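You operate a simulated robot arm through the tools that you are given. There is no shell and no other tool. Be economical: measure what you need, move in short steps, check, and stop when the job is done.

Carry out the task below with a simulated two-armed robot. There is one attempt and no reset: what you move stays moved.

JOB
Wipe the brown smudge off the head block with the blue cleaning pad.
Fine: put the pad back, shut and latch the head cover, and leave the power off. Set down upright: blue cleaning pad. What is to be rubbed or washed off counts as gone when no trace of it is left.

Only the result counts: the job must be done as asked and must still hold three seconds after the hand-in. Knocking over, shifting, dropping, spilling or breaking anything else fails it. A push-on lid holds only when it is set on centred and level and pressed home; a screw cap is set on level and turned clockwise until tight.

ROBOT AND FRAMES
Two 7-joint arms with two-finger grippers on one trunk, hanging from a carriage that runs on a gantry, over the field with the corners [-2037, 327], [-2052, -953], [648, -985], [663, 295] (x, y) and turns from -314 to 373 degrees about z. Base frame: it is fixed where the carriage stands at the start and does not move with it; the origin is on the floor, on the carriage's upright axis, x ahead of it, y to its left, z up. Lengths are in mm, angles in degrees, forces in N, time in s.
The left shoulder is at the start at [40, 158, 1352], the right one opposite. With the tool pointing down near the work surface each hand reaches from about 100 to 500 mm from the robot's upright axis, wherever it stands, measured 20 degrees to its own side. Places, roughly: brown smudge on the head block [300, 300, 800]; head cover [300, 300, 800]; red latch of the head cover [400, 200, 800]; tape machine [300, 300, 800]. Payload 1.96 kg a hand.
The tool frame of a hand sits at the grasp point between the pads (the TCP): z along the fingers, y along the line on which they close. The tips reach 20 mm beyond it. Largest opening 72 mm; the body of the gripper starts 38 mm behind the TCP.
Orientation is that of the tool frame in the base frame, as a unit quaternion [x, y, z, w]. With the fingers straight down and closing along the base's y, the tool's x points along the base's -x, its y along +y and its z along -z.

CONTROLS
- The arms move only by the tool servo_tool. It takes "left_series", "right_series" or both (then of equal length, played together; a hand with none holds still); each is a list of rows, each a list of 7 numbers: the shift along the tool's x, y, z in mm, then the turn, a rotation vector about the tool's x, y, z in degrees, then the closure, from 0 (fully open) to 1 (shut). In form: [[tx, ty, tz, rx, ry, rz, grip], ...]. A call has 1 to 20 rows; each row is the pose to reach, as a shift and turn from the pose commanded when the call began, along the tool's axes at that moment. Each row takes 0.2 s and may step no farther than 50 mm and 8.6 degrees from the row before; otherwise, or with a gripper value out of range, the whole call is refused. Where a pose cannot be reached the arm comes as near as it can. A force on the tool above 60 N (or 10 N above the force at the start of the call, whichever is more), or a blocked arm, ends the call early, and 0.2 s more pass. Each finger travels about 45 mm/s and halts on what it meets, pressing with about 25 N; the grip force reading is that of the motor and also rises with nothing between the fingers. The clock runs only during rows and for 0.2 s after the last one: add rows that repeat a pose to give the fingers time. The reply holds the time, the measured pose of the TCP, the force on the tool along the base axes, the opening and the grip force, in the units named above and with some noise, with the torque about the TCP (base axes, N m) and any sound that the robot's microphone picked up, and new pictures: "views" is both (left out), scene, wrist or none (wrist: the cameras of the hands that moved).
- Cameras (640 x 400 px; columns grow to the right, rows downward): "scene" is now at [164.8, 55.6, 1697.9]; the picture's right is [1.00, -0.09, 0.00], its down [-0.08, -0.93, -0.36] and it looks along [0.03, 0.36, -0.93] (base axes); focal length 267 px, centre (320, 200). "left" rides on the left gripper at [71, -19, -82] in its tool frame; the picture's right is [0.26, 0.97, 0.00], its down [-0.67, 0.18, -0.72] and it looks along [-0.69, 0.19, 0.70] (tool axes); focal length 280 px, centre (320, 200). "right" rides on the right gripper at [71, 19, -82] in its tool frame; the picture's right is [-0.26, 0.97, 0.00], its down [-0.67, -0.18, -0.72] and it looks along [-0.69, -0.19, 0.70] (tool axes); focal length 280 px, centre (320, 200). There is no depth. A picture from a camera that has moved, and an enlarged one, comes with that camera's place and axes in the base frame and with its lens.
- move_column(by): slides the trunk up (or, below 0, down) by that many mm; the arms and the scene camera ride with it, the base frame stays. It gives what a move gives, with no picture.
- steer(legs): drives the robot by 1 to 6 legs, each [ahead, left, turn to the left] in mm, mm and degrees, along the robot's own axes; the way and the turn of a leg run together, so that a leg with both is an arc; at most 1500 mm and 180 degrees a leg. The arms and the cameras ride along, it lands a little off, and it stops where it bumps. It keeps to its track: a leg is cut to what the track allows. It gives what a move gives, and a new picture of the scene camera.
- aim_head(pan, tilt): turns the head with the scene camera to pan (to the left, within 86 degrees either way) and tilt (down, from -29 to 69), counted from straight ahead of the robot. It gives what a move gives, and a new picture of the scene camera.
- inspect(camera, box): a new picture of the part [left, top, right, bottom] of that camera's present view, enlarged. The clock stands still meanwhile.
- close_job(): hands the job in; it is judged then, once.

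Work in short steps. Places have to be worked out from the pictures, the camera data and where the tool is seen: move nearer, look again, correct. Check each grasp and each placing, and mend what went wrong. You have 120 turns and 260 pictures in all, those below and enlarged ones among them. Open the grippers and draw the arms clear of the work before you hand the job in, unless the task says otherwise; then end with one line.

The tools are called after "Call:" by a JSON object that holds its "op" and its "data". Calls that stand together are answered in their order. servo_tool: Moves the arms, as the interface text tells. Its arguments: {"type":"object","properties":{"left_series":{"type":"array"},"right_series":{"type":"array"},"views":{"type":"string","enum":["both","scene","wrist","none"]}},"required":[]} The other tools are called the same way: move_column (by) slides the trunk up or down; steer (legs) drives the base; aim_head (pan, tilt) turns the head that bears the scene camera; inspect (camera, box) takes an enlarged picture of a part of a camera's view; close_job () hands the job in.

At the start:

```text
t: 0.0
left_tcp_pos: [270.1, 328.0, 1137.1]
left_tcp_rot: [0.0, 1.0, 0.001, 0.0]
left_wrist_force: [-0.5, 0.2, 1.4]
left_torque: [0.03, 0.02, 0.0]
left_width: 72.0
left_grip_force: 0.1
right_tcp_pos: [307.8, 44.4, 1102.0]
right_tcp_rot: [0.0, 1.0, 0.0, 0.0]
right_wrist_force: [-0.8, 0.1, 0.7]
right_torque: [-0.01, -0.02, 0.04]
right_width: 72.0
right_grip_force: 0.1
trunk travel left (down, up): [-675.0, 165.0]
robot x, y, heading: [1.6, 0.4, -0.1]
head pan, tilt: [85.0, 68.8]
```

scene: 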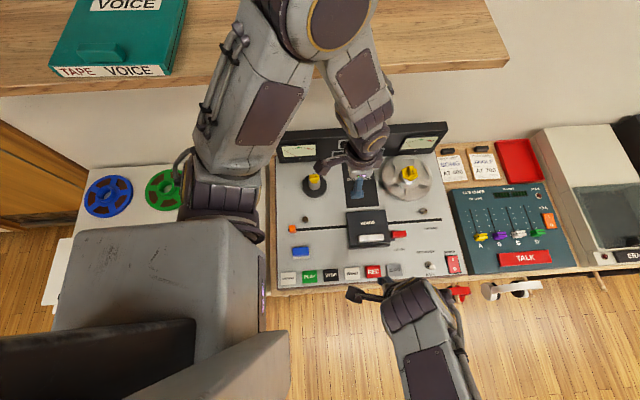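
right: 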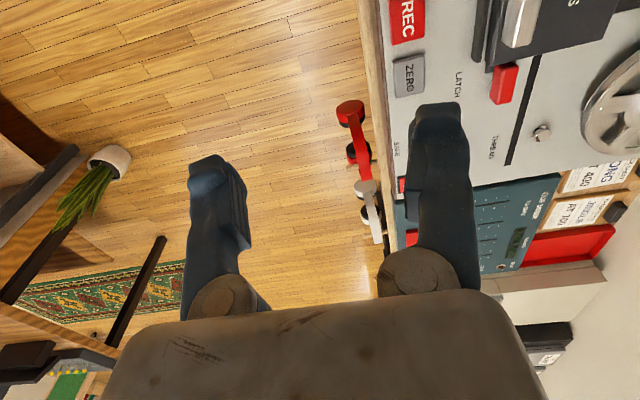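
left: 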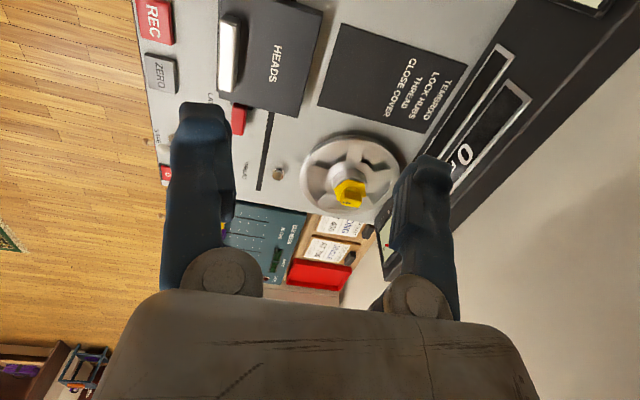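

The scene shows the tape machine with the head cover, red latch and a blue item at its left. I enlarge the machine to identify things.

Call:
{"op": "inspect", "data": {"camera": "scene", "box": [260, 180, 480, 310]}}

Call:
{"op": "inspect", "data": {"camera": "left", "box": [130, 0, 450, 200]}}

```text
2.91 times, centred on (370, 245) of scene
camera zoom: at [164.8, 55.6, 1697.9], right [1.0, -0.09, 0.0], down [-0.08, -0.93, -0.36], along [0.03, 0.36, -0.93], focal length 777 px, centre (174, 69)
```

zoom: 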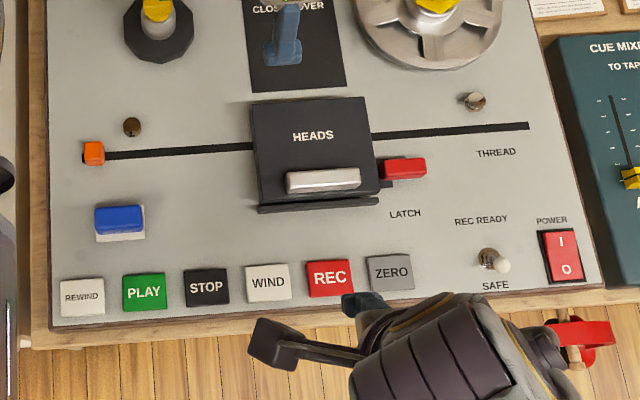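

```text
2.00 times, centred on (290, 100) of left
camera zoom: at [199.4, 309.0, 1217.2], right [-0.26, 0.97, 0.0], down [0.67, 0.18, 0.72], along [0.69, 0.19, -0.7], focal length 561 px, centre (380, 400)
```

zoom: 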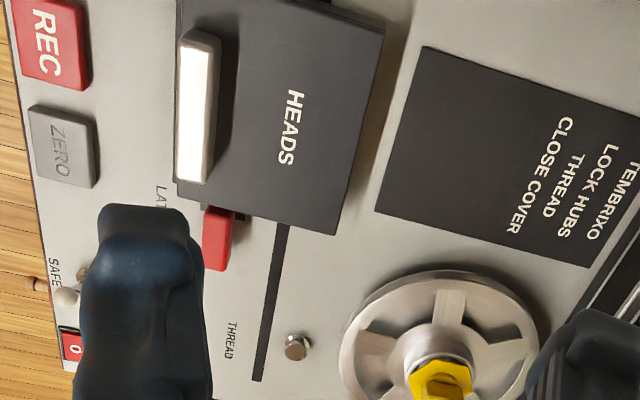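

The machine lies to the robot's left; power switch and cover near [355, 300], pad near [115, 223], latch near [456, 253]. I back off sideways and turn to face the machine so that both hands can work on it.

Call:
{"op": "steer", "data": {"legs": [[0, -250, 0], [0, 0, 90]]}}

Call:
{"op": "aim_head", "data": {"pan": 0, "tilt": 50}}

```text
t: 5.7
left_tcp_pos: [-336.1, 8.1, 1135.8]
left_tcp_rot: [0.716, -0.699, 0.0, 0.0]
left_wrist_force: [0.6, -0.2, 0.0]
left_torque: [0.0, -0.03, 0.02]
left_width: 72.1
left_grip_force: 0.1
right_tcp_pos: [-51.8, 53.0, 1101.7]
right_tcp_rot: [0.716, -0.698, 0.0, 0.0]
right_wrist_force: [-0.7, -0.6, -0.1]
right_torque: [-0.03, 0.01, -0.01]
right_width: 72.0
right_grip_force: 0.0
trunk travel left (down, up): [-675.0, 165.0]
robot x, y, heading: [1.8, -249.7, 91.6]
head pan, tilt: [85.0, 68.8]
camera scene: at [-60.2, -90.5, 1697.9], right [0.06, 1.0, 0.0], down [0.93, -0.06, -0.36], along [-0.36, 0.02, -0.93], focal length 267 px, centre (320, 200)
```

scene: 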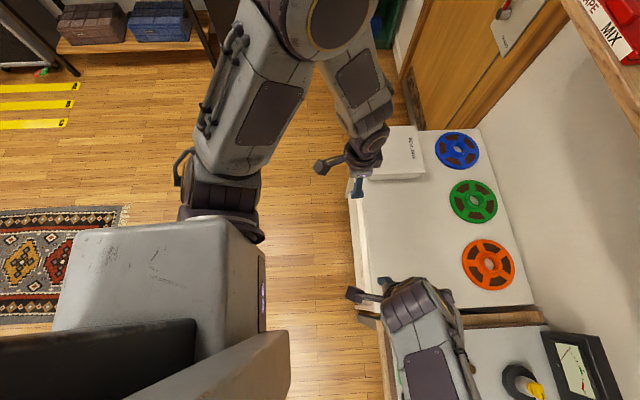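

```text
t: 7.3
left_tcp_pos: [-335.3, 7.5, 1136.6]
left_tcp_rot: [0.716, -0.699, -0.001, -0.001]
left_wrist_force: [0.3, -0.2, -0.8]
left_torque: [-0.01, 0.0, 0.0]
left_width: 72.2
left_grip_force: 0.0
right_tcp_pos: [-52.1, 54.0, 1101.5]
right_tcp_rot: [0.716, -0.698, 0.0, 0.0]
right_wrist_force: [-0.2, 0.2, 0.1]
right_torque: [-0.02, -0.03, 0.02]
right_width: 72.3
right_grip_force: 0.1
trunk travel left (down, up): [-675.0, 165.0]
robot x, y, heading: [0.4, -254.4, 91.5]
head pan, tilt: [0.0, 50.0]
camera scene: at [-6.4, -17.0, 1719.8], right [1.0, 0.03, 0.0], down [0.02, -0.77, -0.64], along [-0.02, 0.64, -0.77], focal length 267 px, centre (320, 200)
```

scene: 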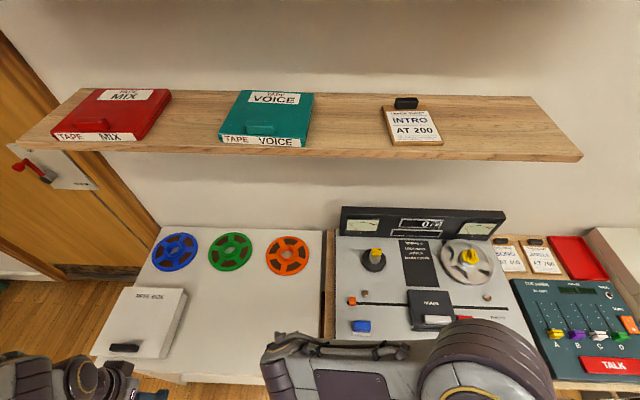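

Now facing the machine. I slide right ~340 and ahead ~180, then tilt the head down.

Call:
{"op": "steer", "data": {"legs": [[0, -330, -1.5], [170, 0, 0]]}}

Call:
{"op": "aim_head", "data": {"pan": 0, "tilt": 68}}

```text
t: 10.6
left_tcp_pos: [4.9, 187.1, 1136.7]
left_tcp_rot: [-0.706, 0.708, 0.0, 0.0]
left_wrist_force: [0.1, -1.0, 0.4]
left_torque: [0.01, 0.0, -0.02]
left_width: 72.0
left_grip_force: 0.1
right_tcp_pos: [288.5, 223.9, 1102.5]
right_tcp_rot: [-0.706, 0.708, 0.0, 0.001]
right_wrist_force: [-0.2, -0.2, -0.4]
right_torque: [0.01, 0.0, 0.0]
right_width: 72.0
right_grip_force: 0.1
trunk travel left (down, up): [-675.0, 165.0]
robot x, y, heading: [332.9, -81.7, 89.7]
head pan, tilt: [0.0, 50.0]
camera scene: at [332.7, 152.3, 1719.8], right [1.0, 0.0, 0.0], down [0.0, -0.77, -0.64], along [0.0, 0.64, -0.77], focal length 267 px, centre (320, 200)
```

scene: 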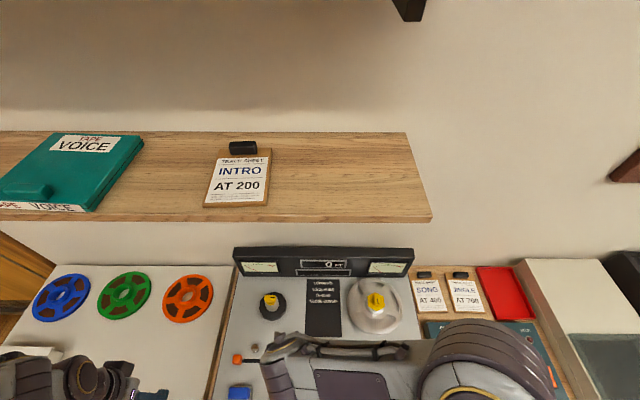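

```text
t: 11.4
left_tcp_pos: [6.4, 186.9, 1136.0]
left_tcp_rot: [-0.706, 0.708, 0.0, 0.001]
left_wrist_force: [-0.1, 0.0, -0.2]
left_torque: [-0.01, -0.01, -0.01]
left_width: 72.5
left_grip_force: 0.1
right_tcp_pos: [288.0, 224.6, 1101.8]
right_tcp_rot: [-0.706, 0.708, -0.001, 0.001]
right_wrist_force: [0.2, -0.5, -1.1]
right_torque: [0.01, -0.01, 0.02]
right_width: 71.9
right_grip_force: 0.1
trunk travel left (down, up): [-675.0, 165.0]
robot x, y, heading: [330.5, -81.9, 89.8]
head pan, tilt: [0.0, 68.0]
camera scene: at [332.6, 132.2, 1698.6], right [1.0, 0.0, 0.0], down [0.0, -0.93, -0.38], along [0.0, 0.38, -0.93], focal length 267 px, centre (320, 200)
```

scene: 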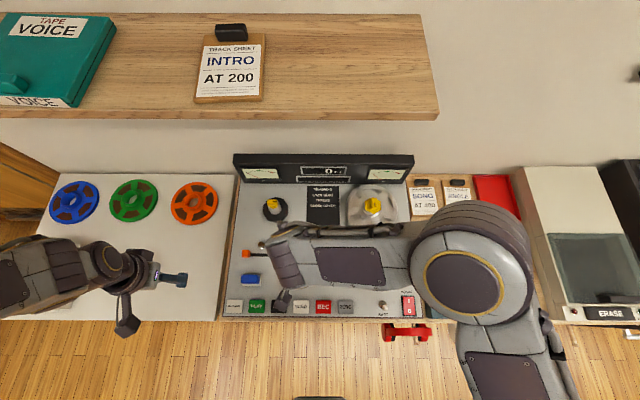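

I bring both hands lower and to their own sides (right towards latch, left towards pad) to look with the wrist cameras.

Call:
{"op": "servo_tool", "data": {"left_series": [[9, -18, 31, 0, 0, 0, 0], [19, -37, 62, 0, 0, 0, 0], [28, -55, 93, 0, 0, 0, 0], [38, -73, 124, 0, 0, 0, 0], [48, -92, 155, 0, 0, 0, 0], [57, -110, 186, 0, 0, 0, 0]], "right_series": [[9, -30, 25, 0, 0, 0, 0], [18, -60, 50, 0, 0, 0, 0], [28, -91, 76, 0, 0, 0, 0], [37, -121, 101, 0, 0, 0, 0], [46, -152, 127, 0, 0, 0, 0], [55, -182, 152, 0, 0, 0, 0]]}}

```text
t: 12.8
left_tcp_pos: [115.0, 127.7, 947.7]
left_tcp_rot: [-0.706, 0.708, -0.001, 0.001]
left_wrist_force: [-0.6, -0.2, -0.4]
left_torque: [0.01, 0.01, 0.02]
left_width: 72.0
left_grip_force: 0.2
right_tcp_pos: [473.1, 170.3, 946.3]
right_tcp_rot: [-0.706, 0.709, 0.0, 0.0]
right_wrist_force: [-0.2, 0.2, 0.6]
right_torque: [0.0, -0.02, 0.03]
right_width: 72.2
right_grip_force: 0.0
trunk travel left (down, up): [-675.0, 165.0]
robot x, y, heading: [332.3, -82.0, 90.0]
head pan, tilt: [0.0, 68.0]
camera scene: at [332.8, 132.0, 1698.7], right [1.0, 0.0, 0.0], down [0.0, -0.93, -0.37], along [0.0, 0.37, -0.93], focal length 267 px, centre (320, 200)
camera right: at [453.5, 99.8, 1029.1], right [-0.96, 0.27, 0.0], down [0.19, 0.67, 0.72], along [0.19, 0.69, -0.7], focal length 280 px, centre (320, 200)
camera left: at [134.4, 57.0, 1028.7], right [-0.97, -0.26, 0.0], down [-0.18, 0.68, 0.71], along [-0.18, 0.69, -0.7], focal length 280 px, centre (320, 200)
```

scene: 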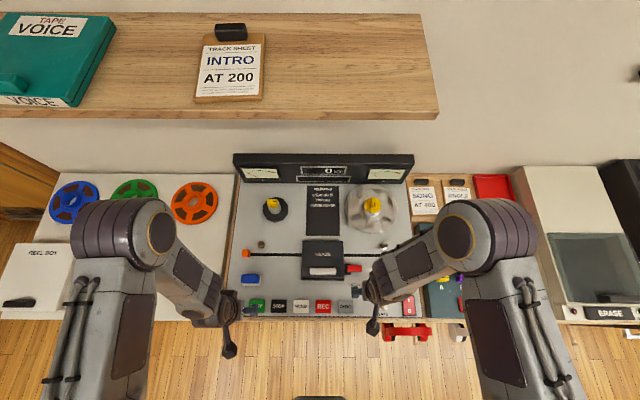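
right: 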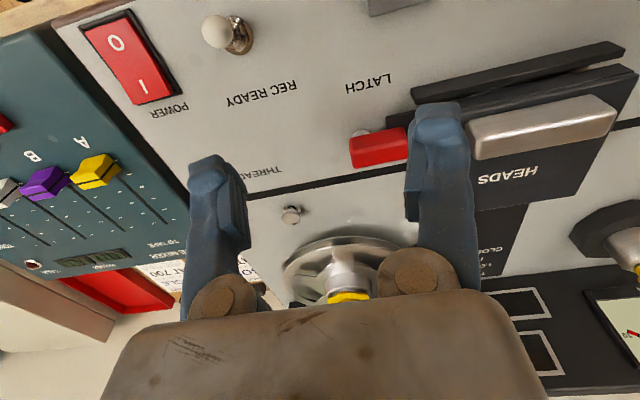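
left: 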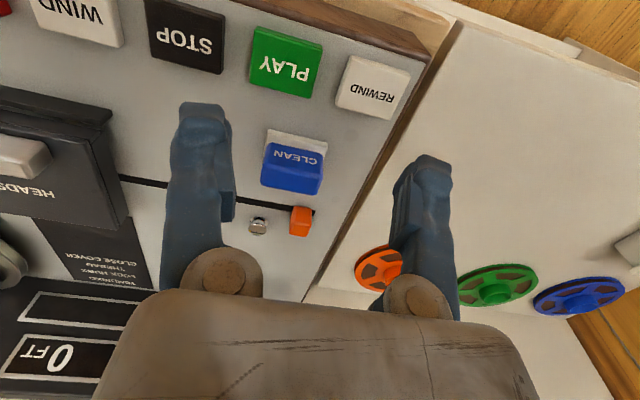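

Both hands are clear; I enlarge the head cover/latch and power from the scene, and the latch from the right hand.

Call:
{"op": "inspect", "data": {"camera": "scene", "box": [230, 220, 430, 320]}}

Call:
{"op": "inspect", "data": {"camera": "right", "box": [320, 20, 640, 220]}}

Call:
{"op": "inspect", "data": {"camera": "left", "box": [220, 100, 380, 250]}}

```text
3.20 times, centred on (330, 270) of scene
camera zoom: at [332.8, 132.0, 1698.7], right [1.0, 0.0, 0.0], down [0.0, -0.93, -0.37], along [0.0, 0.37, -0.93], focal length 855 px, centre (288, -24)
```

zoom: 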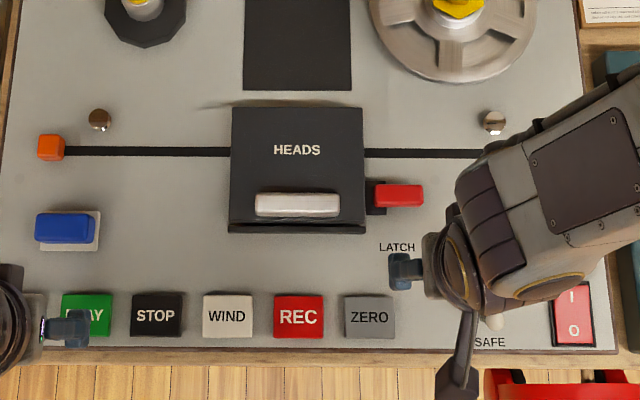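

```text
2.00 times, centred on (480, 120) of right
camera zoom: at [453.5, 99.8, 1029.1], right [-0.96, 0.27, 0.0], down [0.19, 0.67, 0.72], along [0.19, 0.69, -0.7], focal length 561 px, centre (0, 360)
```

zoom: 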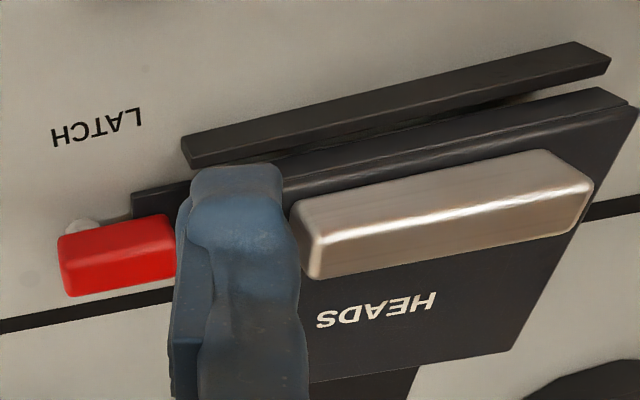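

```text
2.67 times, centred on (300, 175) of left
camera zoom: at [134.4, 57.0, 1028.7], right [-0.97, -0.26, 0.0], down [-0.18, 0.68, 0.71], along [-0.18, 0.69, -0.7], focal length 748 px, centre (373, 267)
```

zoom: 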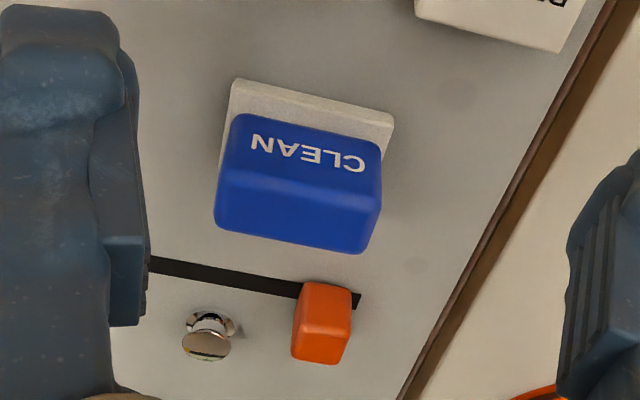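

Triangulated: latch tab ≈ [443, 243, 836], handle ≈ [341, 231, 866], pad ≈ [118, 211, 841], deck ≈ 820. I bring the right hand closer to see the latch mechanism.

Call:
{"op": "servo_tool", "data": {"right_series": [[10, 8, 10, 0, 0, 0, 0], [20, 15, 25, 0, 0, 0, 0], [30, 15, 45, 0, 0, 0, 0]], "views": "wrist"}}

Call:
{"op": "inspect", "data": {"camera": "right", "box": [240, 40, 480, 190]}}

```text
t: 13.6
left_tcp_pos: [114.6, 128.0, 947.6]
left_tcp_rot: [-0.706, 0.708, 0.0, 0.0]
left_wrist_force: [0.0, 0.1, -0.6]
left_torque: [0.01, -0.02, -0.03]
left_width: 71.8
left_grip_force: 0.2
right_tcp_pos: [456.2, 140.9, 903.0]
right_tcp_rot: [-0.706, 0.708, -0.001, 0.0]
right_wrist_force: [0.2, -0.4, -0.3]
right_torque: [-0.01, -0.04, -0.01]
right_width: 72.1
right_grip_force: 0.2
trunk travel left (down, up): [-675.0, 165.0]
robot x, y, heading: [331.5, -87.6, 90.0]
head pan, tilt: [0.0, 68.0]
camera right: at [436.6, 70.5, 985.0], right [-0.96, 0.27, 0.0], down [0.19, 0.67, 0.72], along [0.19, 0.69, -0.7], focal length 280 px, centre (320, 200)
```

right: 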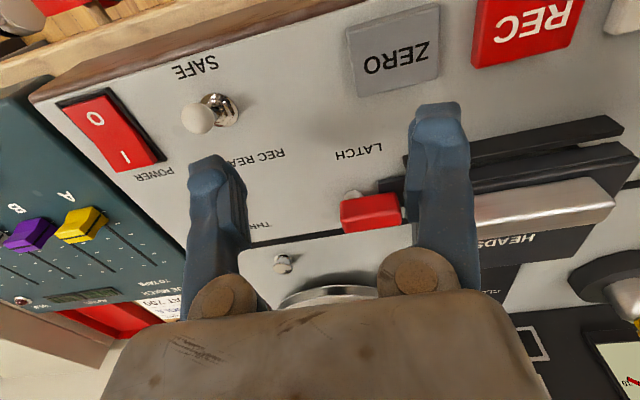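

```text
2.67 times, centred on (360, 115) of right
camera zoom: at [436.6, 70.5, 985.0], right [-0.96, 0.27, 0.0], down [0.19, 0.67, 0.72], along [0.19, 0.69, -0.7], focal length 748 px, centre (213, 427)
```

zoom: 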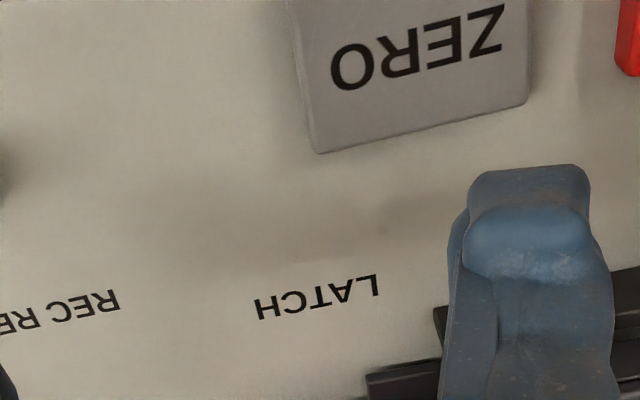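

I zoom on the red latch itself and the power switch.

Call:
{"op": "inspect", "data": {"camera": "right", "box": [310, 160, 430, 250]}}

Call:
{"op": "inspect", "data": {"camera": "right", "box": [40, 70, 240, 200]}}

```text
4.44 times, centred on (370, 205) of right
camera zoom: at [436.6, 70.5, 985.0], right [-0.96, 0.27, 0.0], down [0.19, 0.67, 0.72], along [0.19, 0.69, -0.7], focal length 1246 px, centre (98, 178)
```

zoom: 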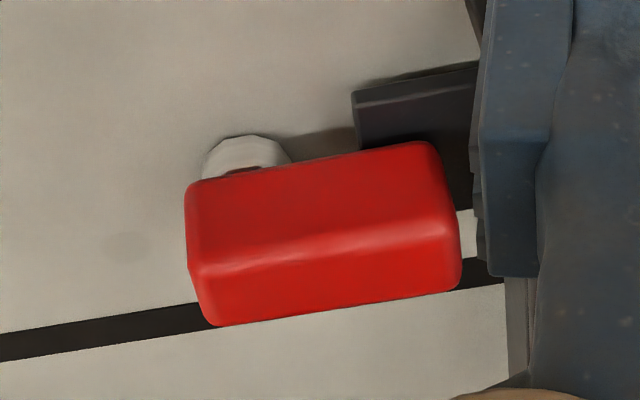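

```text
3.08 times, centred on (140, 135) of right
camera zoom: at [436.6, 70.5, 985.0], right [-0.96, 0.27, 0.0], down [0.19, 0.67, 0.72], along [0.19, 0.69, -0.7], focal length 863 px, centre (874, 400)
```

zoom: 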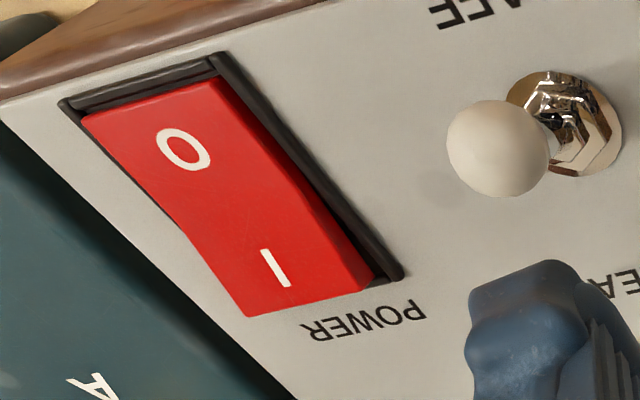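

Power rocker has the O side pressed in: off. I tilt the right hand to look at the latch more from the side before touching it.

Call:
{"op": "servo_tool", "data": {"right_series": [[0, 5, 0, 0, -7.5, 0, 0], [0, 10, 0, 0, -15, 0, 0], [0, 15, 0, 0, -22.5, 0, 0], [0, 20, 0, 0, -30, 0, 0]], "views": "wrist"}}

Call:
{"op": "inspect", "data": {"camera": "right", "box": [250, 130, 490, 280]}}

```text
t: 14.6
left_tcp_pos: [114.3, 127.4, 948.1]
left_tcp_rot: [-0.706, 0.708, 0.0, 0.0]
left_wrist_force: [0.3, -0.1, -0.7]
left_torque: [0.0, 0.04, -0.01]
left_width: 72.2
left_grip_force: 0.0
right_tcp_pos: [433.4, 139.5, 904.1]
right_tcp_rot: [-0.682, 0.684, 0.183, 0.183]
right_wrist_force: [-0.3, 0.0, -0.3]
right_torque: [-0.02, -0.01, -0.02]
right_width: 71.9
right_grip_force: 0.1
trunk travel left (down, up): [-675.0, 165.0]
robot x, y, heading: [332.7, -87.4, 89.7]
head pan, tilt: [0.0, 68.0]
camera right: at [415.5, 36.7, 939.3], right [-0.96, 0.23, 0.13], down [0.19, 0.22, 0.96], along [0.19, 0.95, -0.26], focal length 280 px, centre (320, 200)
```

right: 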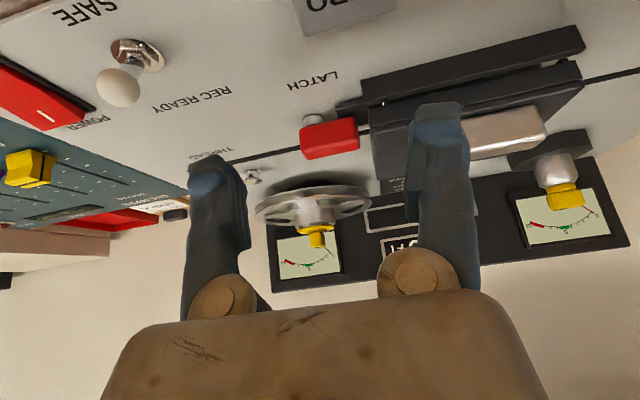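

```text
2.67 times, centred on (370, 205) of right
camera zoom: at [415.5, 36.7, 939.3], right [-0.96, 0.23, 0.13], down [0.19, 0.22, 0.96], along [0.19, 0.95, -0.26], focal length 748 px, centre (187, 187)
```

zoom: 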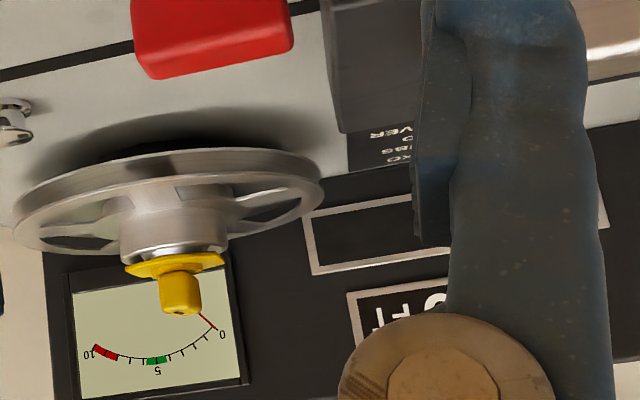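

The latch is now at (330,135) in the right picture (picture upside down). I enlarge it.

Call:
{"op": "inspect", "data": {"camera": "right", "box": [270, 70, 430, 170]}}

```text
4.00 times, centred on (350, 120) of right
camera zoom: at [415.5, 36.7, 939.3], right [-0.96, 0.23, 0.13], down [0.19, 0.22, 0.96], along [0.19, 0.95, -0.26], focal length 1122 px, centre (200, 520)
```

zoom: 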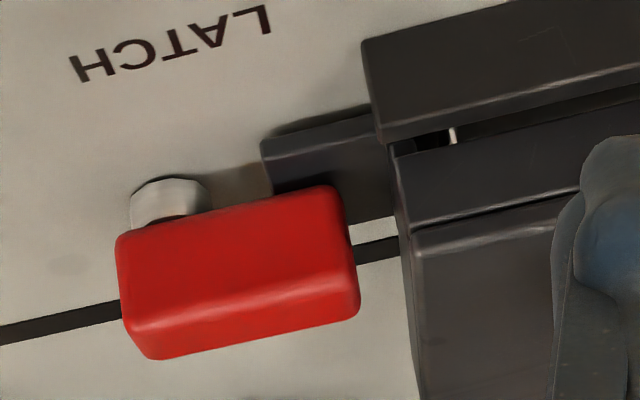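

The red bar turns on a silver post at its right end (x≈455) and lies over a black ear of the cover; bar ≈ x 418–466, y 232–252, z 824–848, deck z≈814. I straighten the right hand, close the fingers and set it in front of the bar's free end.

Call:
{"op": "servo_tool", "data": {"right_series": [[0, 0, 0, 0, 7.5, 0, 1], [0, 0, 0, 0, 15, 0, 1], [0, 0, 0, 0, 22.5, 0, 1], [0, 0, 0, 0, 30, 0, 1], [0, 0, 0, 0, 30, 0, 1]], "views": "none"}}

```text
t: 15.8
left_tcp_pos: [113.9, 127.2, 948.9]
left_tcp_rot: [-0.706, 0.709, -0.001, 0.0]
left_wrist_force: [0.3, 0.2, 0.7]
left_torque: [0.01, -0.02, 0.0]
left_width: 72.2
left_grip_force: 0.0
right_tcp_pos: [436.2, 138.4, 904.9]
right_tcp_rot: [-0.706, 0.708, 0.0, 0.0]
right_wrist_force: [0.9, 0.4, -1.1]
right_torque: [0.01, 0.02, -0.02]
right_width: 0.0
right_grip_force: 24.9
trunk travel left (down, up): [-675.0, 165.0]
robot x, y, heading: [332.9, -81.6, 89.9]
head pan, tilt: [0.0, 68.0]
```

Now to (429, 207, 850), just in front of the bar.

Call:
{"op": "servo_tool", "data": {"right_series": [[-20, 7, 10, 0, 0, 0, 1], [-45, 7, 25, 0, 0, 0, 1], [-60, 7, 40, 0, 0, 0, 1], [-68, 7, 54, 0, 0, 0, 1], [-68, 7, 54, 0, 0, 0, 1]], "views": "both"}}

Call:
{"op": "inspect", "data": {"camera": "right", "box": [220, 60, 460, 210]}}

```text
t: 17.0
left_tcp_pos: [114.1, 128.5, 947.5]
left_tcp_rot: [-0.706, 0.708, 0.0, 0.0]
left_wrist_force: [0.4, -0.1, 1.1]
left_torque: [0.01, -0.01, 0.0]
left_width: 72.1
left_grip_force: 0.0
right_tcp_pos: [429.4, 206.0, 852.9]
right_tcp_rot: [-0.706, 0.708, 0.0, 0.0]
right_wrist_force: [0.5, 0.7, 0.5]
right_torque: [0.01, 0.02, 0.03]
right_width: 0.2
right_grip_force: 24.6
trunk travel left (down, up): [-675.0, 165.0]
robot x, y, heading: [328.8, -86.0, 89.8]
head pan, tilt: [0.0, 68.0]
camera scene: at [332.6, 132.1, 1698.6], right [1.0, 0.0, 0.0], down [0.0, -0.93, -0.37], along [0.0, 0.37, -0.93], focal length 267 px, centre (320, 200)
camera right: at [409.2, 136.3, 933.2], right [-0.96, 0.27, 0.0], down [0.19, 0.67, 0.72], along [0.19, 0.69, -0.7], focal length 280 px, centre (320, 200)
```

scene: 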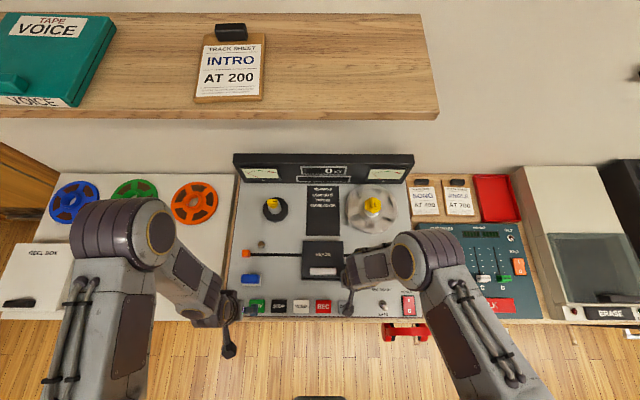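
right: 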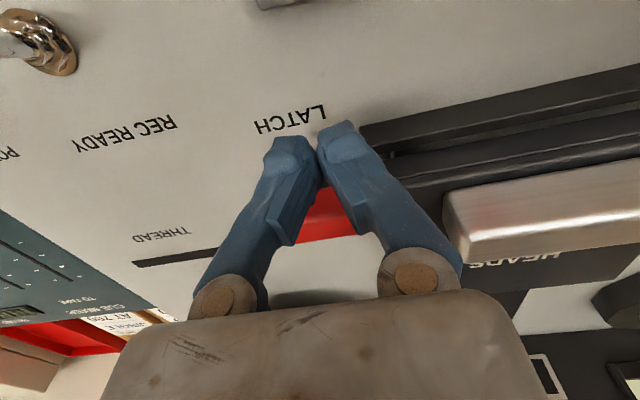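

```text
2.67 times, centred on (340, 135) of right
camera zoom: at [409.2, 136.3, 933.2], right [-0.96, 0.27, 0.0], down [0.19, 0.67, 0.72], along [0.19, 0.69, -0.7], focal length 748 px, centre (267, 373)
```

zoom: 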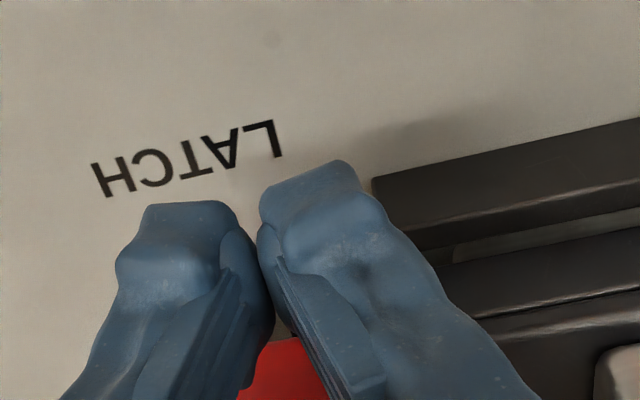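

Aligned. I push gently towards +y to see whether the bar swings that way.

Call:
{"op": "servo_tool", "data": {"right_series": [[-8, 0, 2, 0, 0, 0, 1], [-14, 0, 2, 0, 0, 0, 1], [-18, 0, 2, 0, 0, 0, 1], [-22, 0, 2, 0, 0, 0, 1], [-26, 0, 2, 0, 0, 0, 1], [-30, 0, 2, 0, 0, 0, 1]], "views": "wrist"}}

Call:
{"op": "inspect", "data": {"camera": "scene", "box": [280, 220, 400, 300]}}

```text
t: 18.4
left_tcp_pos: [113.5, 120.6, 946.8]
left_tcp_rot: [-0.706, 0.708, -0.001, -0.002]
left_wrist_force: [-0.2, -0.2, -0.4]
left_torque: [0.01, -0.01, 0.01]
left_width: 72.0
left_grip_force: 0.1
right_tcp_pos: [427.9, 225.2, 846.9]
right_tcp_rot: [-0.706, 0.708, -0.005, -0.005]
right_wrist_force: [2.1, -35.3, 11.2]
right_torque: [-0.2, -0.05, -0.15]
right_width: 6.0
right_grip_force: 29.1
trunk travel left (down, up): [-675.0, 165.0]
robot x, y, heading: [327.8, -87.0, 89.8]
head pan, tilt: [0.0, 68.0]
camera right: at [409.7, 156.3, 930.5], right [-0.96, 0.26, 0.0], down [0.18, 0.68, 0.71], along [0.19, 0.68, -0.71], focal length 280 px, centre (320, 200)
```

right: 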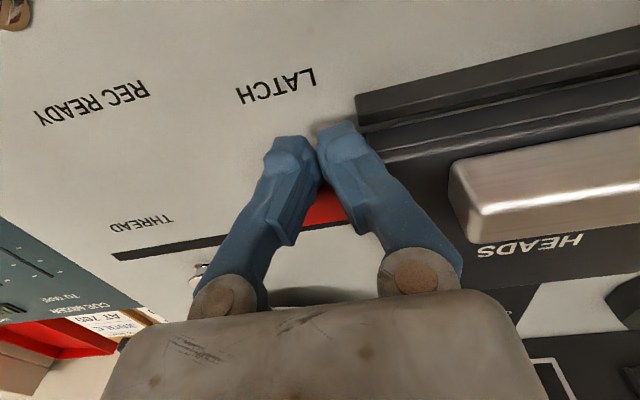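

```text
5.00 times, centred on (340, 260) of scene
camera zoom: at [332.9, 128.9, 1697.6], right [1.0, 0.0, 0.0], down [0.0, -0.93, -0.37], along [0.0, 0.37, -0.93], focal length 1336 px, centre (220, -100)
```

zoom: 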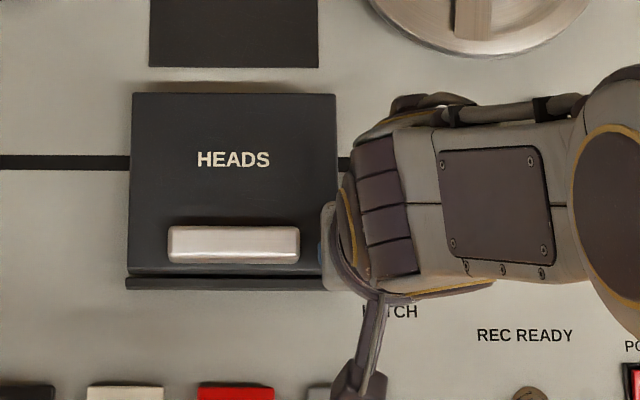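

The bar is blocked towards +y (35 N, no turn), so it must swing towards the operator. I retreat, lift over it and come down behind it.

Call:
{"op": "servo_tool", "data": {"right_series": [[12, 0, 0, 0, 0, 0, 1], [15, 0, -25, 0, 0, 0, 1], [15, 0, -55, 0, 0, 0, 1], [-20, 0, -60, 0, 0, 0, 1], [-50, 0, -60, 0, 0, 0, 1], [-50, 0, -60, 0, 0, 0, 1]], "views": "wrist"}}

Call:
{"op": "inspect", "data": {"camera": "scene", "box": [280, 220, 400, 300]}}

```text
t: 19.8
left_tcp_pos: [114.4, 129.0, 948.3]
left_tcp_rot: [-0.706, 0.708, 0.0, 0.001]
left_wrist_force: [-0.3, 0.6, 0.0]
left_torque: [0.0, 0.0, -0.01]
left_width: 72.1
left_grip_force: 0.0
right_tcp_pos: [431.3, 287.3, 909.3]
right_tcp_rot: [-0.706, 0.708, 0.0, 0.0]
right_wrist_force: [0.2, 0.2, 0.6]
right_torque: [-0.03, -0.01, -0.02]
right_width: 0.0
right_grip_force: 29.6
trunk travel left (down, up): [-675.0, 165.0]
robot x, y, heading: [331.1, -84.3, 89.8]
head pan, tilt: [0.0, 68.0]
camera right: at [411.7, 217.1, 990.9], right [-0.96, 0.27, 0.0], down [0.19, 0.67, 0.72], along [0.19, 0.69, -0.7], focal length 280 px, centre (320, 200)
```

right: 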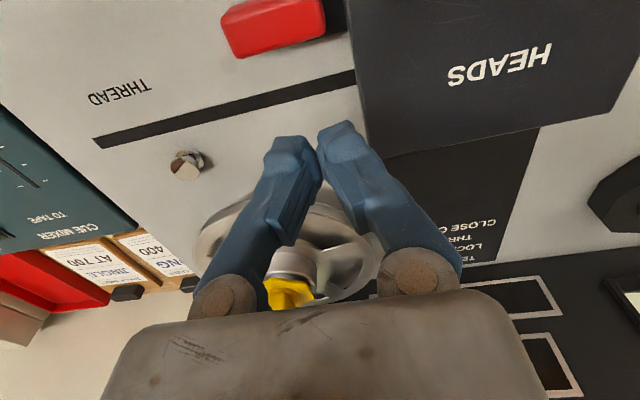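

```text
5.00 times, centred on (340, 260) of scene
camera zoom: at [332.6, 132.1, 1698.6], right [1.0, 0.0, 0.0], down [0.0, -0.93, -0.37], along [0.0, 0.37, -0.93], focal length 1336 px, centre (220, -100)
```

zoom: 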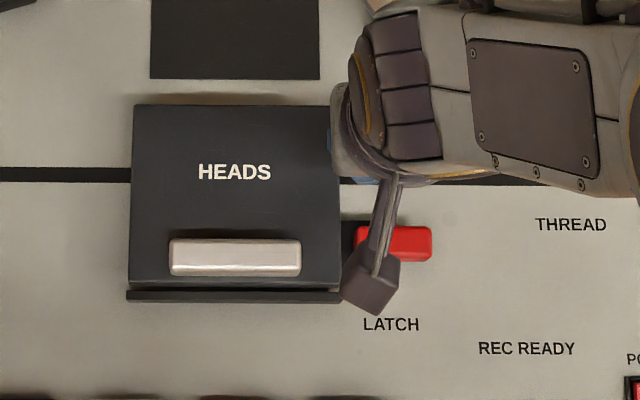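

Lower behind the bar and push towards −y gently.

Call:
{"op": "servo_tool", "data": {"right_series": [[0, 0, 20, 0, 0, 0, 1], [0, 0, 40, 0, 0, 0, 1], [0, 0, 56, 0, 0, 0, 1], [12, 0, 57, 0, 0, 0, 1], [22, 0, 57, 0, 0, 0, 1], [27, 0, 57, 0, 0, 0, 1], [32, 0, 57, 0, 0, 0, 1], [37, 0, 57, 0, 0, 0, 1]], "views": "wrist"}}

Call:
{"op": "inspect", "data": {"camera": "scene", "box": [280, 220, 400, 300]}}

```text
t: 21.6
left_tcp_pos: [113.9, 128.4, 949.0]
left_tcp_rot: [-0.706, 0.709, 0.0, 0.0]
left_wrist_force: [0.2, 0.2, 0.0]
left_torque: [-0.02, -0.02, 0.0]
left_width: 71.9
left_grip_force: 0.1
right_tcp_pos: [428.8, 248.1, 851.9]
right_tcp_rot: [-0.706, 0.709, 0.001, 0.0]
right_wrist_force: [-2.0, 0.2, -0.4]
right_torque: [0.04, -0.01, -0.04]
right_width: 0.1
right_grip_force: 30.0
trunk travel left (down, up): [-675.0, 165.0]
robot x, y, heading: [330.7, -86.9, 89.5]
head pan, tilt: [0.0, 68.0]
camera right: at [408.9, 178.4, 933.4], right [-0.96, 0.27, 0.0], down [0.19, 0.67, 0.72], along [0.19, 0.69, -0.7], focal length 280 px, centre (320, 200)
```

right: 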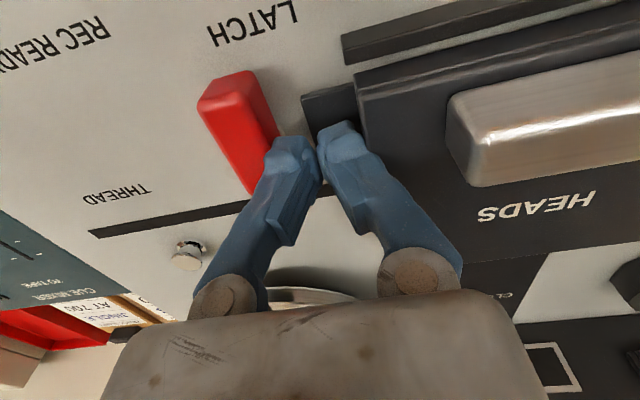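

```text
5.00 times, centred on (340, 260) of scene
camera zoom: at [332.4, 132.1, 1698.6], right [1.0, 0.0, 0.0], down [0.0, -0.93, -0.37], along [0.0, 0.37, -0.93], focal length 1336 px, centre (220, -100)
```

zoom: 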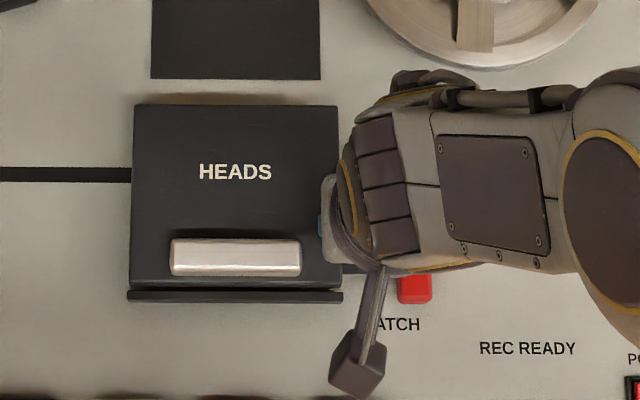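

The bar swung freely to point at the operator and the ear is clear. I lift the hand and turn it 90° so the fingers close along y for the handle, opening the fingers.

Call:
{"op": "servo_tool", "data": {"right_series": [[0, 0, -25, 0, 0, 0, 1], [0, 0, -65, 0, 0, 0, 1], [0, 0, -90, 0, 0, -8.5, 0.5], [0, 10, -90, 0, 0, -17, 0.3], [0, 20, -90, 0, 0, -25.5, 0.3], [0, 30, -90, 0, 0, -34, 0.3], [0, 40, -90, 0, 0, -42.5, 0.3], [0, 50, -90, 0, 0, -51, 0.3], [0, 60, -90, 0, 0, -59.5, 0.3], [5, 70, -90, 0, 0, -68, 0.3], [10, 80, -90, 0, 0, -76, 0.3], [15, 87, -90, 0, 0, -83, 0.3], [17, 87, -90, 0, 0, -90, 0.3], [17, 87, -90, 0, 0, -90, 0.3]], "views": "both"}}

Call:
{"op": "inspect", "data": {"camera": "scene", "box": [280, 220, 400, 300]}}

```text
t: 24.6
left_tcp_pos: [113.7, 128.6, 948.1]
left_tcp_rot: [-0.706, 0.708, 0.0, 0.0]
left_wrist_force: [-0.2, 0.3, -0.4]
left_torque: [-0.02, -0.06, -0.01]
left_width: 72.0
left_grip_force: 0.0
right_tcp_pos: [341.1, 231.0, 942.3]
right_tcp_rot: [1.0, 0.0, 0.0, 0.0]
right_wrist_force: [0.4, -0.5, 0.5]
right_torque: [0.0, -0.01, 0.02]
right_width: 50.3
right_grip_force: 0.1
trunk travel left (down, up): [-675.0, 165.0]
robot x, y, heading: [331.9, -83.4, 89.8]
head pan, tilt: [0.0, 68.0]
camera scene: at [332.6, 132.1, 1698.6], right [1.0, 0.0, 0.0], down [0.0, -0.93, -0.37], along [0.0, 0.37, -0.93], focal length 267 px, centre (320, 200)
camera right: at [413.8, 212.9, 1024.1], right [-0.26, -0.96, 0.0], down [-0.67, 0.18, 0.72], along [-0.69, 0.19, -0.7], focal length 280 px, centre (320, 200)
```

scene: 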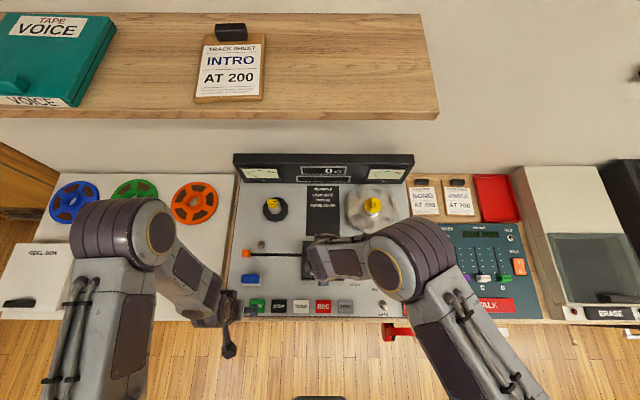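
right: 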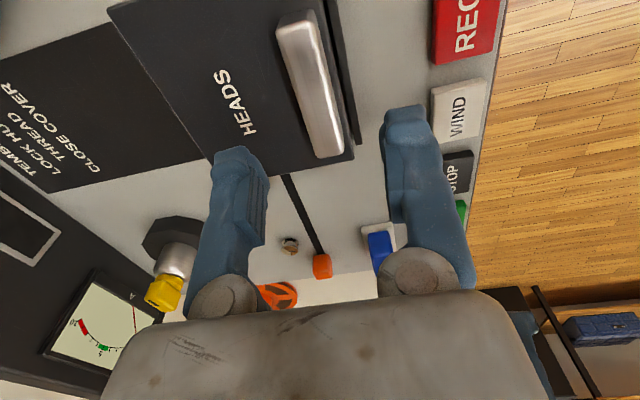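

```text
5.00 times, centred on (340, 260) of scene
camera zoom: at [332.6, 132.1, 1698.6], right [1.0, 0.0, 0.0], down [0.0, -0.93, -0.37], along [0.0, 0.37, -0.93], focal length 1336 px, centre (220, -100)
```

zoom: 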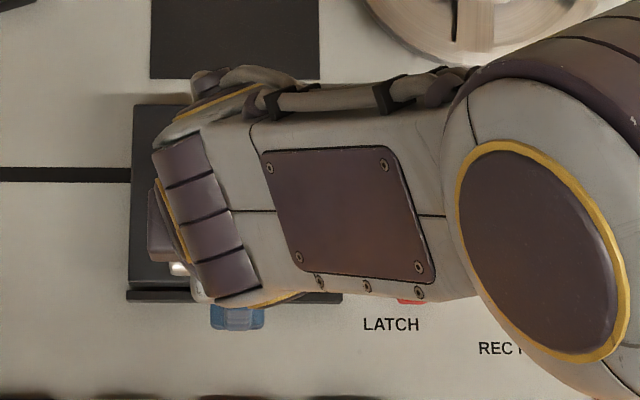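

The handle is centred ≈ [342, 233], top ≈ 850–856. I lower the open fingers around it to tip height ≈ 850.

Call:
{"op": "servo_tool", "data": {"right_series": [[0, -2, 25, 0, 0, 0, 0.3], [0, -2, 50, 0, 0, 0, 0.3], [0, -2, 65, 0, 0, 0, 0.3], [0, -2, 72, 0, 0, 0, 0.3]], "views": "wrist"}}

Call:
{"op": "inspect", "data": {"camera": "right", "box": [200, 60, 440, 210]}}

```text
t: 25.6
left_tcp_pos: [114.6, 129.0, 948.2]
left_tcp_rot: [-0.706, 0.709, 0.0, 0.0]
left_wrist_force: [0.5, -0.1, 0.9]
left_torque: [0.03, 0.01, 0.01]
left_width: 71.7
left_grip_force: 0.1
right_tcp_pos: [343.4, 235.0, 871.0]
right_tcp_rot: [1.0, -0.001, 0.0, 0.0]
right_wrist_force: [0.2, 0.4, 0.4]
right_torque: [-0.03, -0.02, 0.02]
right_width: 50.6
right_grip_force: 0.0
trunk travel left (down, up): [-675.0, 165.0]
robot x, y, heading: [334.9, -84.3, 89.6]
head pan, tilt: [0.0, 68.0]
camera right: at [414.6, 215.2, 952.2], right [-0.27, -0.96, 0.0], down [-0.67, 0.19, 0.71], along [-0.69, 0.19, -0.7], focal length 280 px, centre (320, 200)
```

right: 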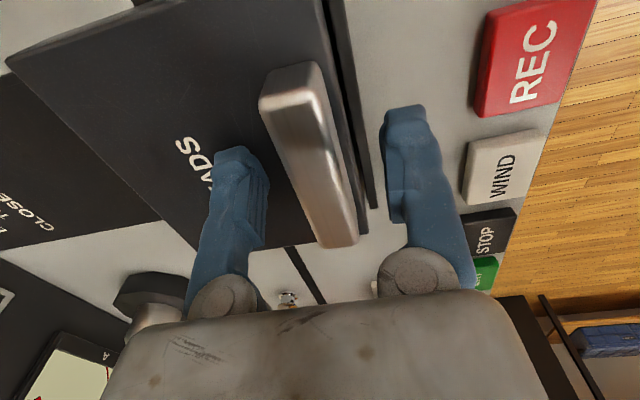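

```text
2.67 times, centred on (320, 135) of right
camera zoom: at [414.6, 215.2, 952.2], right [-0.27, -0.96, 0.0], down [-0.67, 0.19, 0.71], along [-0.69, 0.19, -0.7], focal length 748 px, centre (320, 373)
```

zoom: 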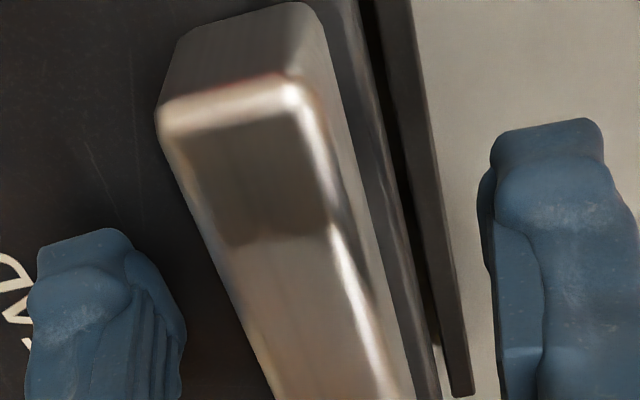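

Fingers straddle the handle. I go 7 mm lower and close.

Call:
{"op": "servo_tool", "data": {"right_series": [[0, 0, 4, 0, 0, 0, 0.3], [0, 0, 7, 0, 0, 0, 0.3], [0, 0, 7, 0, 0, 0, 0.6], [0, 0, 7, 0, 0, 0, 1], [0, 0, 7, 0, 0, 0, 1], [0, 0, 7, 0, 0, 0, 1]], "views": "wrist"}}

```text
t: 26.1
left_tcp_pos: [114.9, 129.7, 948.5]
left_tcp_rot: [-0.705, 0.709, 0.0, 0.001]
left_wrist_force: [-0.1, -0.8, 0.4]
left_torque: [0.0, -0.01, 0.01]
left_width: 71.7
left_grip_force: 0.0
right_tcp_pos: [342.8, 243.3, 868.3]
right_tcp_rot: [1.0, -0.003, -0.001, -0.009]
right_wrist_force: [3.3, -1.2, 46.1]
right_torque: [1.61, -0.08, 0.16]
right_width: 55.0
right_grip_force: 3.1
trunk travel left (down, up): [-675.0, 165.0]
robot x, y, heading: [332.9, -86.1, 89.7]
head pan, tilt: [0.0, 68.0]
stopped in row 2 (right hand): the force on the tool passed its limit at 67 N (the readings are from after the stop); the commanded pose is now the measured one
camera right: at [414.5, 222.7, 949.4], right [-0.27, -0.96, -0.02], down [-0.67, 0.17, 0.72], along [-0.69, 0.2, -0.69], focal length 280 px, centre (320, 200)
```

right: 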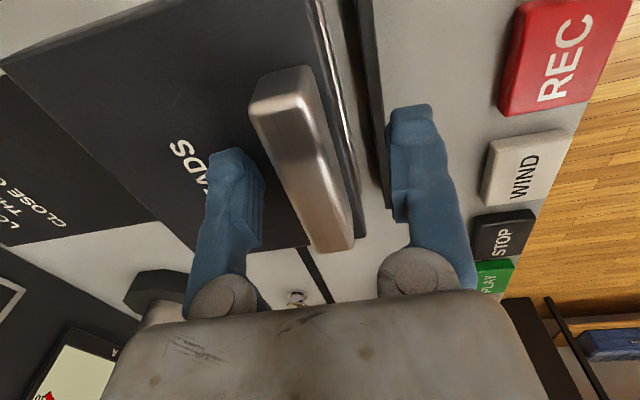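

The rear finger touched the lid (top ≈ 848). I rise 4 mm, recentre in y and close on the handle.

Call:
{"op": "servo_tool", "data": {"right_series": [[0, 0, -5, 0, 0, 0, 0.3], [0, 8, -4, 0, 0, 0, 0.3], [0, 8, -4, 0, 0, 0, 0.6], [0, 8, -4, 0, 0, 0, 1], [0, 8, -4, 0, 0, 0, 1], [0, 8, -4, 0, 0, 0, 1]], "views": "wrist"}}

```text
t: 27.5
left_tcp_pos: [115.4, 131.0, 947.8]
left_tcp_rot: [-0.706, 0.708, 0.0, 0.001]
left_wrist_force: [0.5, -0.6, -1.0]
left_torque: [-0.02, 0.02, 0.01]
left_width: 72.1
left_grip_force: 0.0
right_tcp_pos: [342.6, 234.3, 868.6]
right_tcp_rot: [1.0, -0.003, -0.001, -0.008]
right_wrist_force: [-1.1, 18.5, -17.5]
right_torque: [0.25, 0.09, -0.02]
right_width: 19.4
right_grip_force: 39.1
trunk travel left (down, up): [-675.0, 165.0]
robot x, y, heading: [327.8, -86.6, 89.7]
head pan, tilt: [0.0, 68.0]
camera right: at [414.4, 213.9, 951.2], right [-0.27, -0.96, -0.02], down [-0.67, 0.18, 0.72], along [-0.69, 0.2, -0.7], focal length 280 px, centre (320, 200)
```

right: 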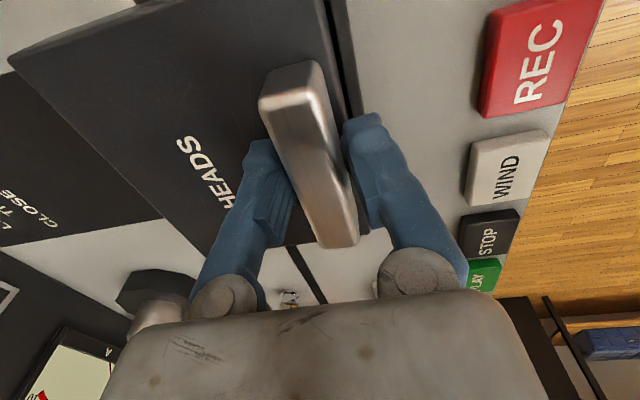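

Grip holds the handle (19 mm). I lift along the arc about the hinge (y≈328, z≈840), tilting the hand with it to 32° first.

Call:
{"op": "servo_tool", "data": {"right_series": [[0, -2, -6.5, -4, 0, 0, 1], [0, -5, -13, -8, 0, 0, 1], [0, -8, -19, -12, 0, 0, 1], [0, -11.4, -25, -16, 0, 0, 1], [0, -15, -30.5, -20, 0, 0, 1], [0, -19.5, -36, -24, 0, 0, 1], [0, -24, -41, -28, 0, 0, 1], [0, -29, -45.6, -32, 0, 0, 1]], "views": "both"}}

```text
t: 29.3
left_tcp_pos: [115.1, 128.3, 948.4]
left_tcp_rot: [-0.706, 0.708, 0.0, 0.0]
left_wrist_force: [0.2, -0.6, 0.2]
left_torque: [0.0, -0.03, -0.01]
left_width: 72.0
left_grip_force: 0.0
right_tcp_pos: [342.8, 258.7, 917.3]
right_tcp_rot: [0.962, -0.002, 0.0, 0.272]
right_wrist_force: [0.4, 0.4, 0.3]
right_torque: [0.01, -0.01, 0.04]
right_width: 0.0
right_grip_force: 29.8
trunk travel left (down, up): [-675.0, 165.0]
robot x, y, heading: [333.3, -84.5, 89.7]
head pan, tilt: [0.0, 68.0]
camera scene: at [332.7, 132.1, 1698.6], right [1.0, 0.0, 0.0], down [0.0, -0.93, -0.37], along [0.0, 0.37, -0.93], focal length 267 px, centre (320, 200)
camera right: at [414.8, 285.1, 996.4], right [-0.27, -0.82, 0.5], down [-0.67, 0.53, 0.52], along [-0.69, -0.2, -0.69], focal length 280 px, centre (320, 200)
```

scene: 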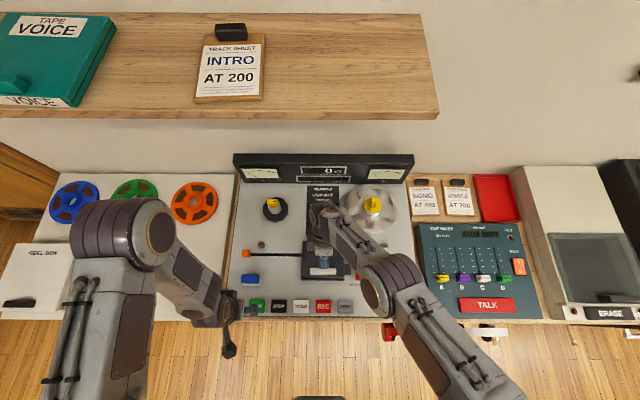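
right: 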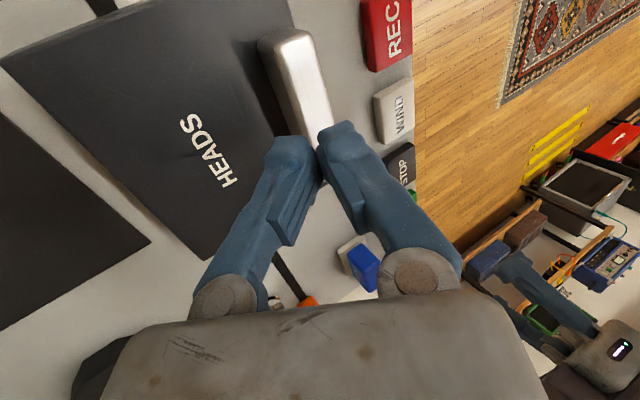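

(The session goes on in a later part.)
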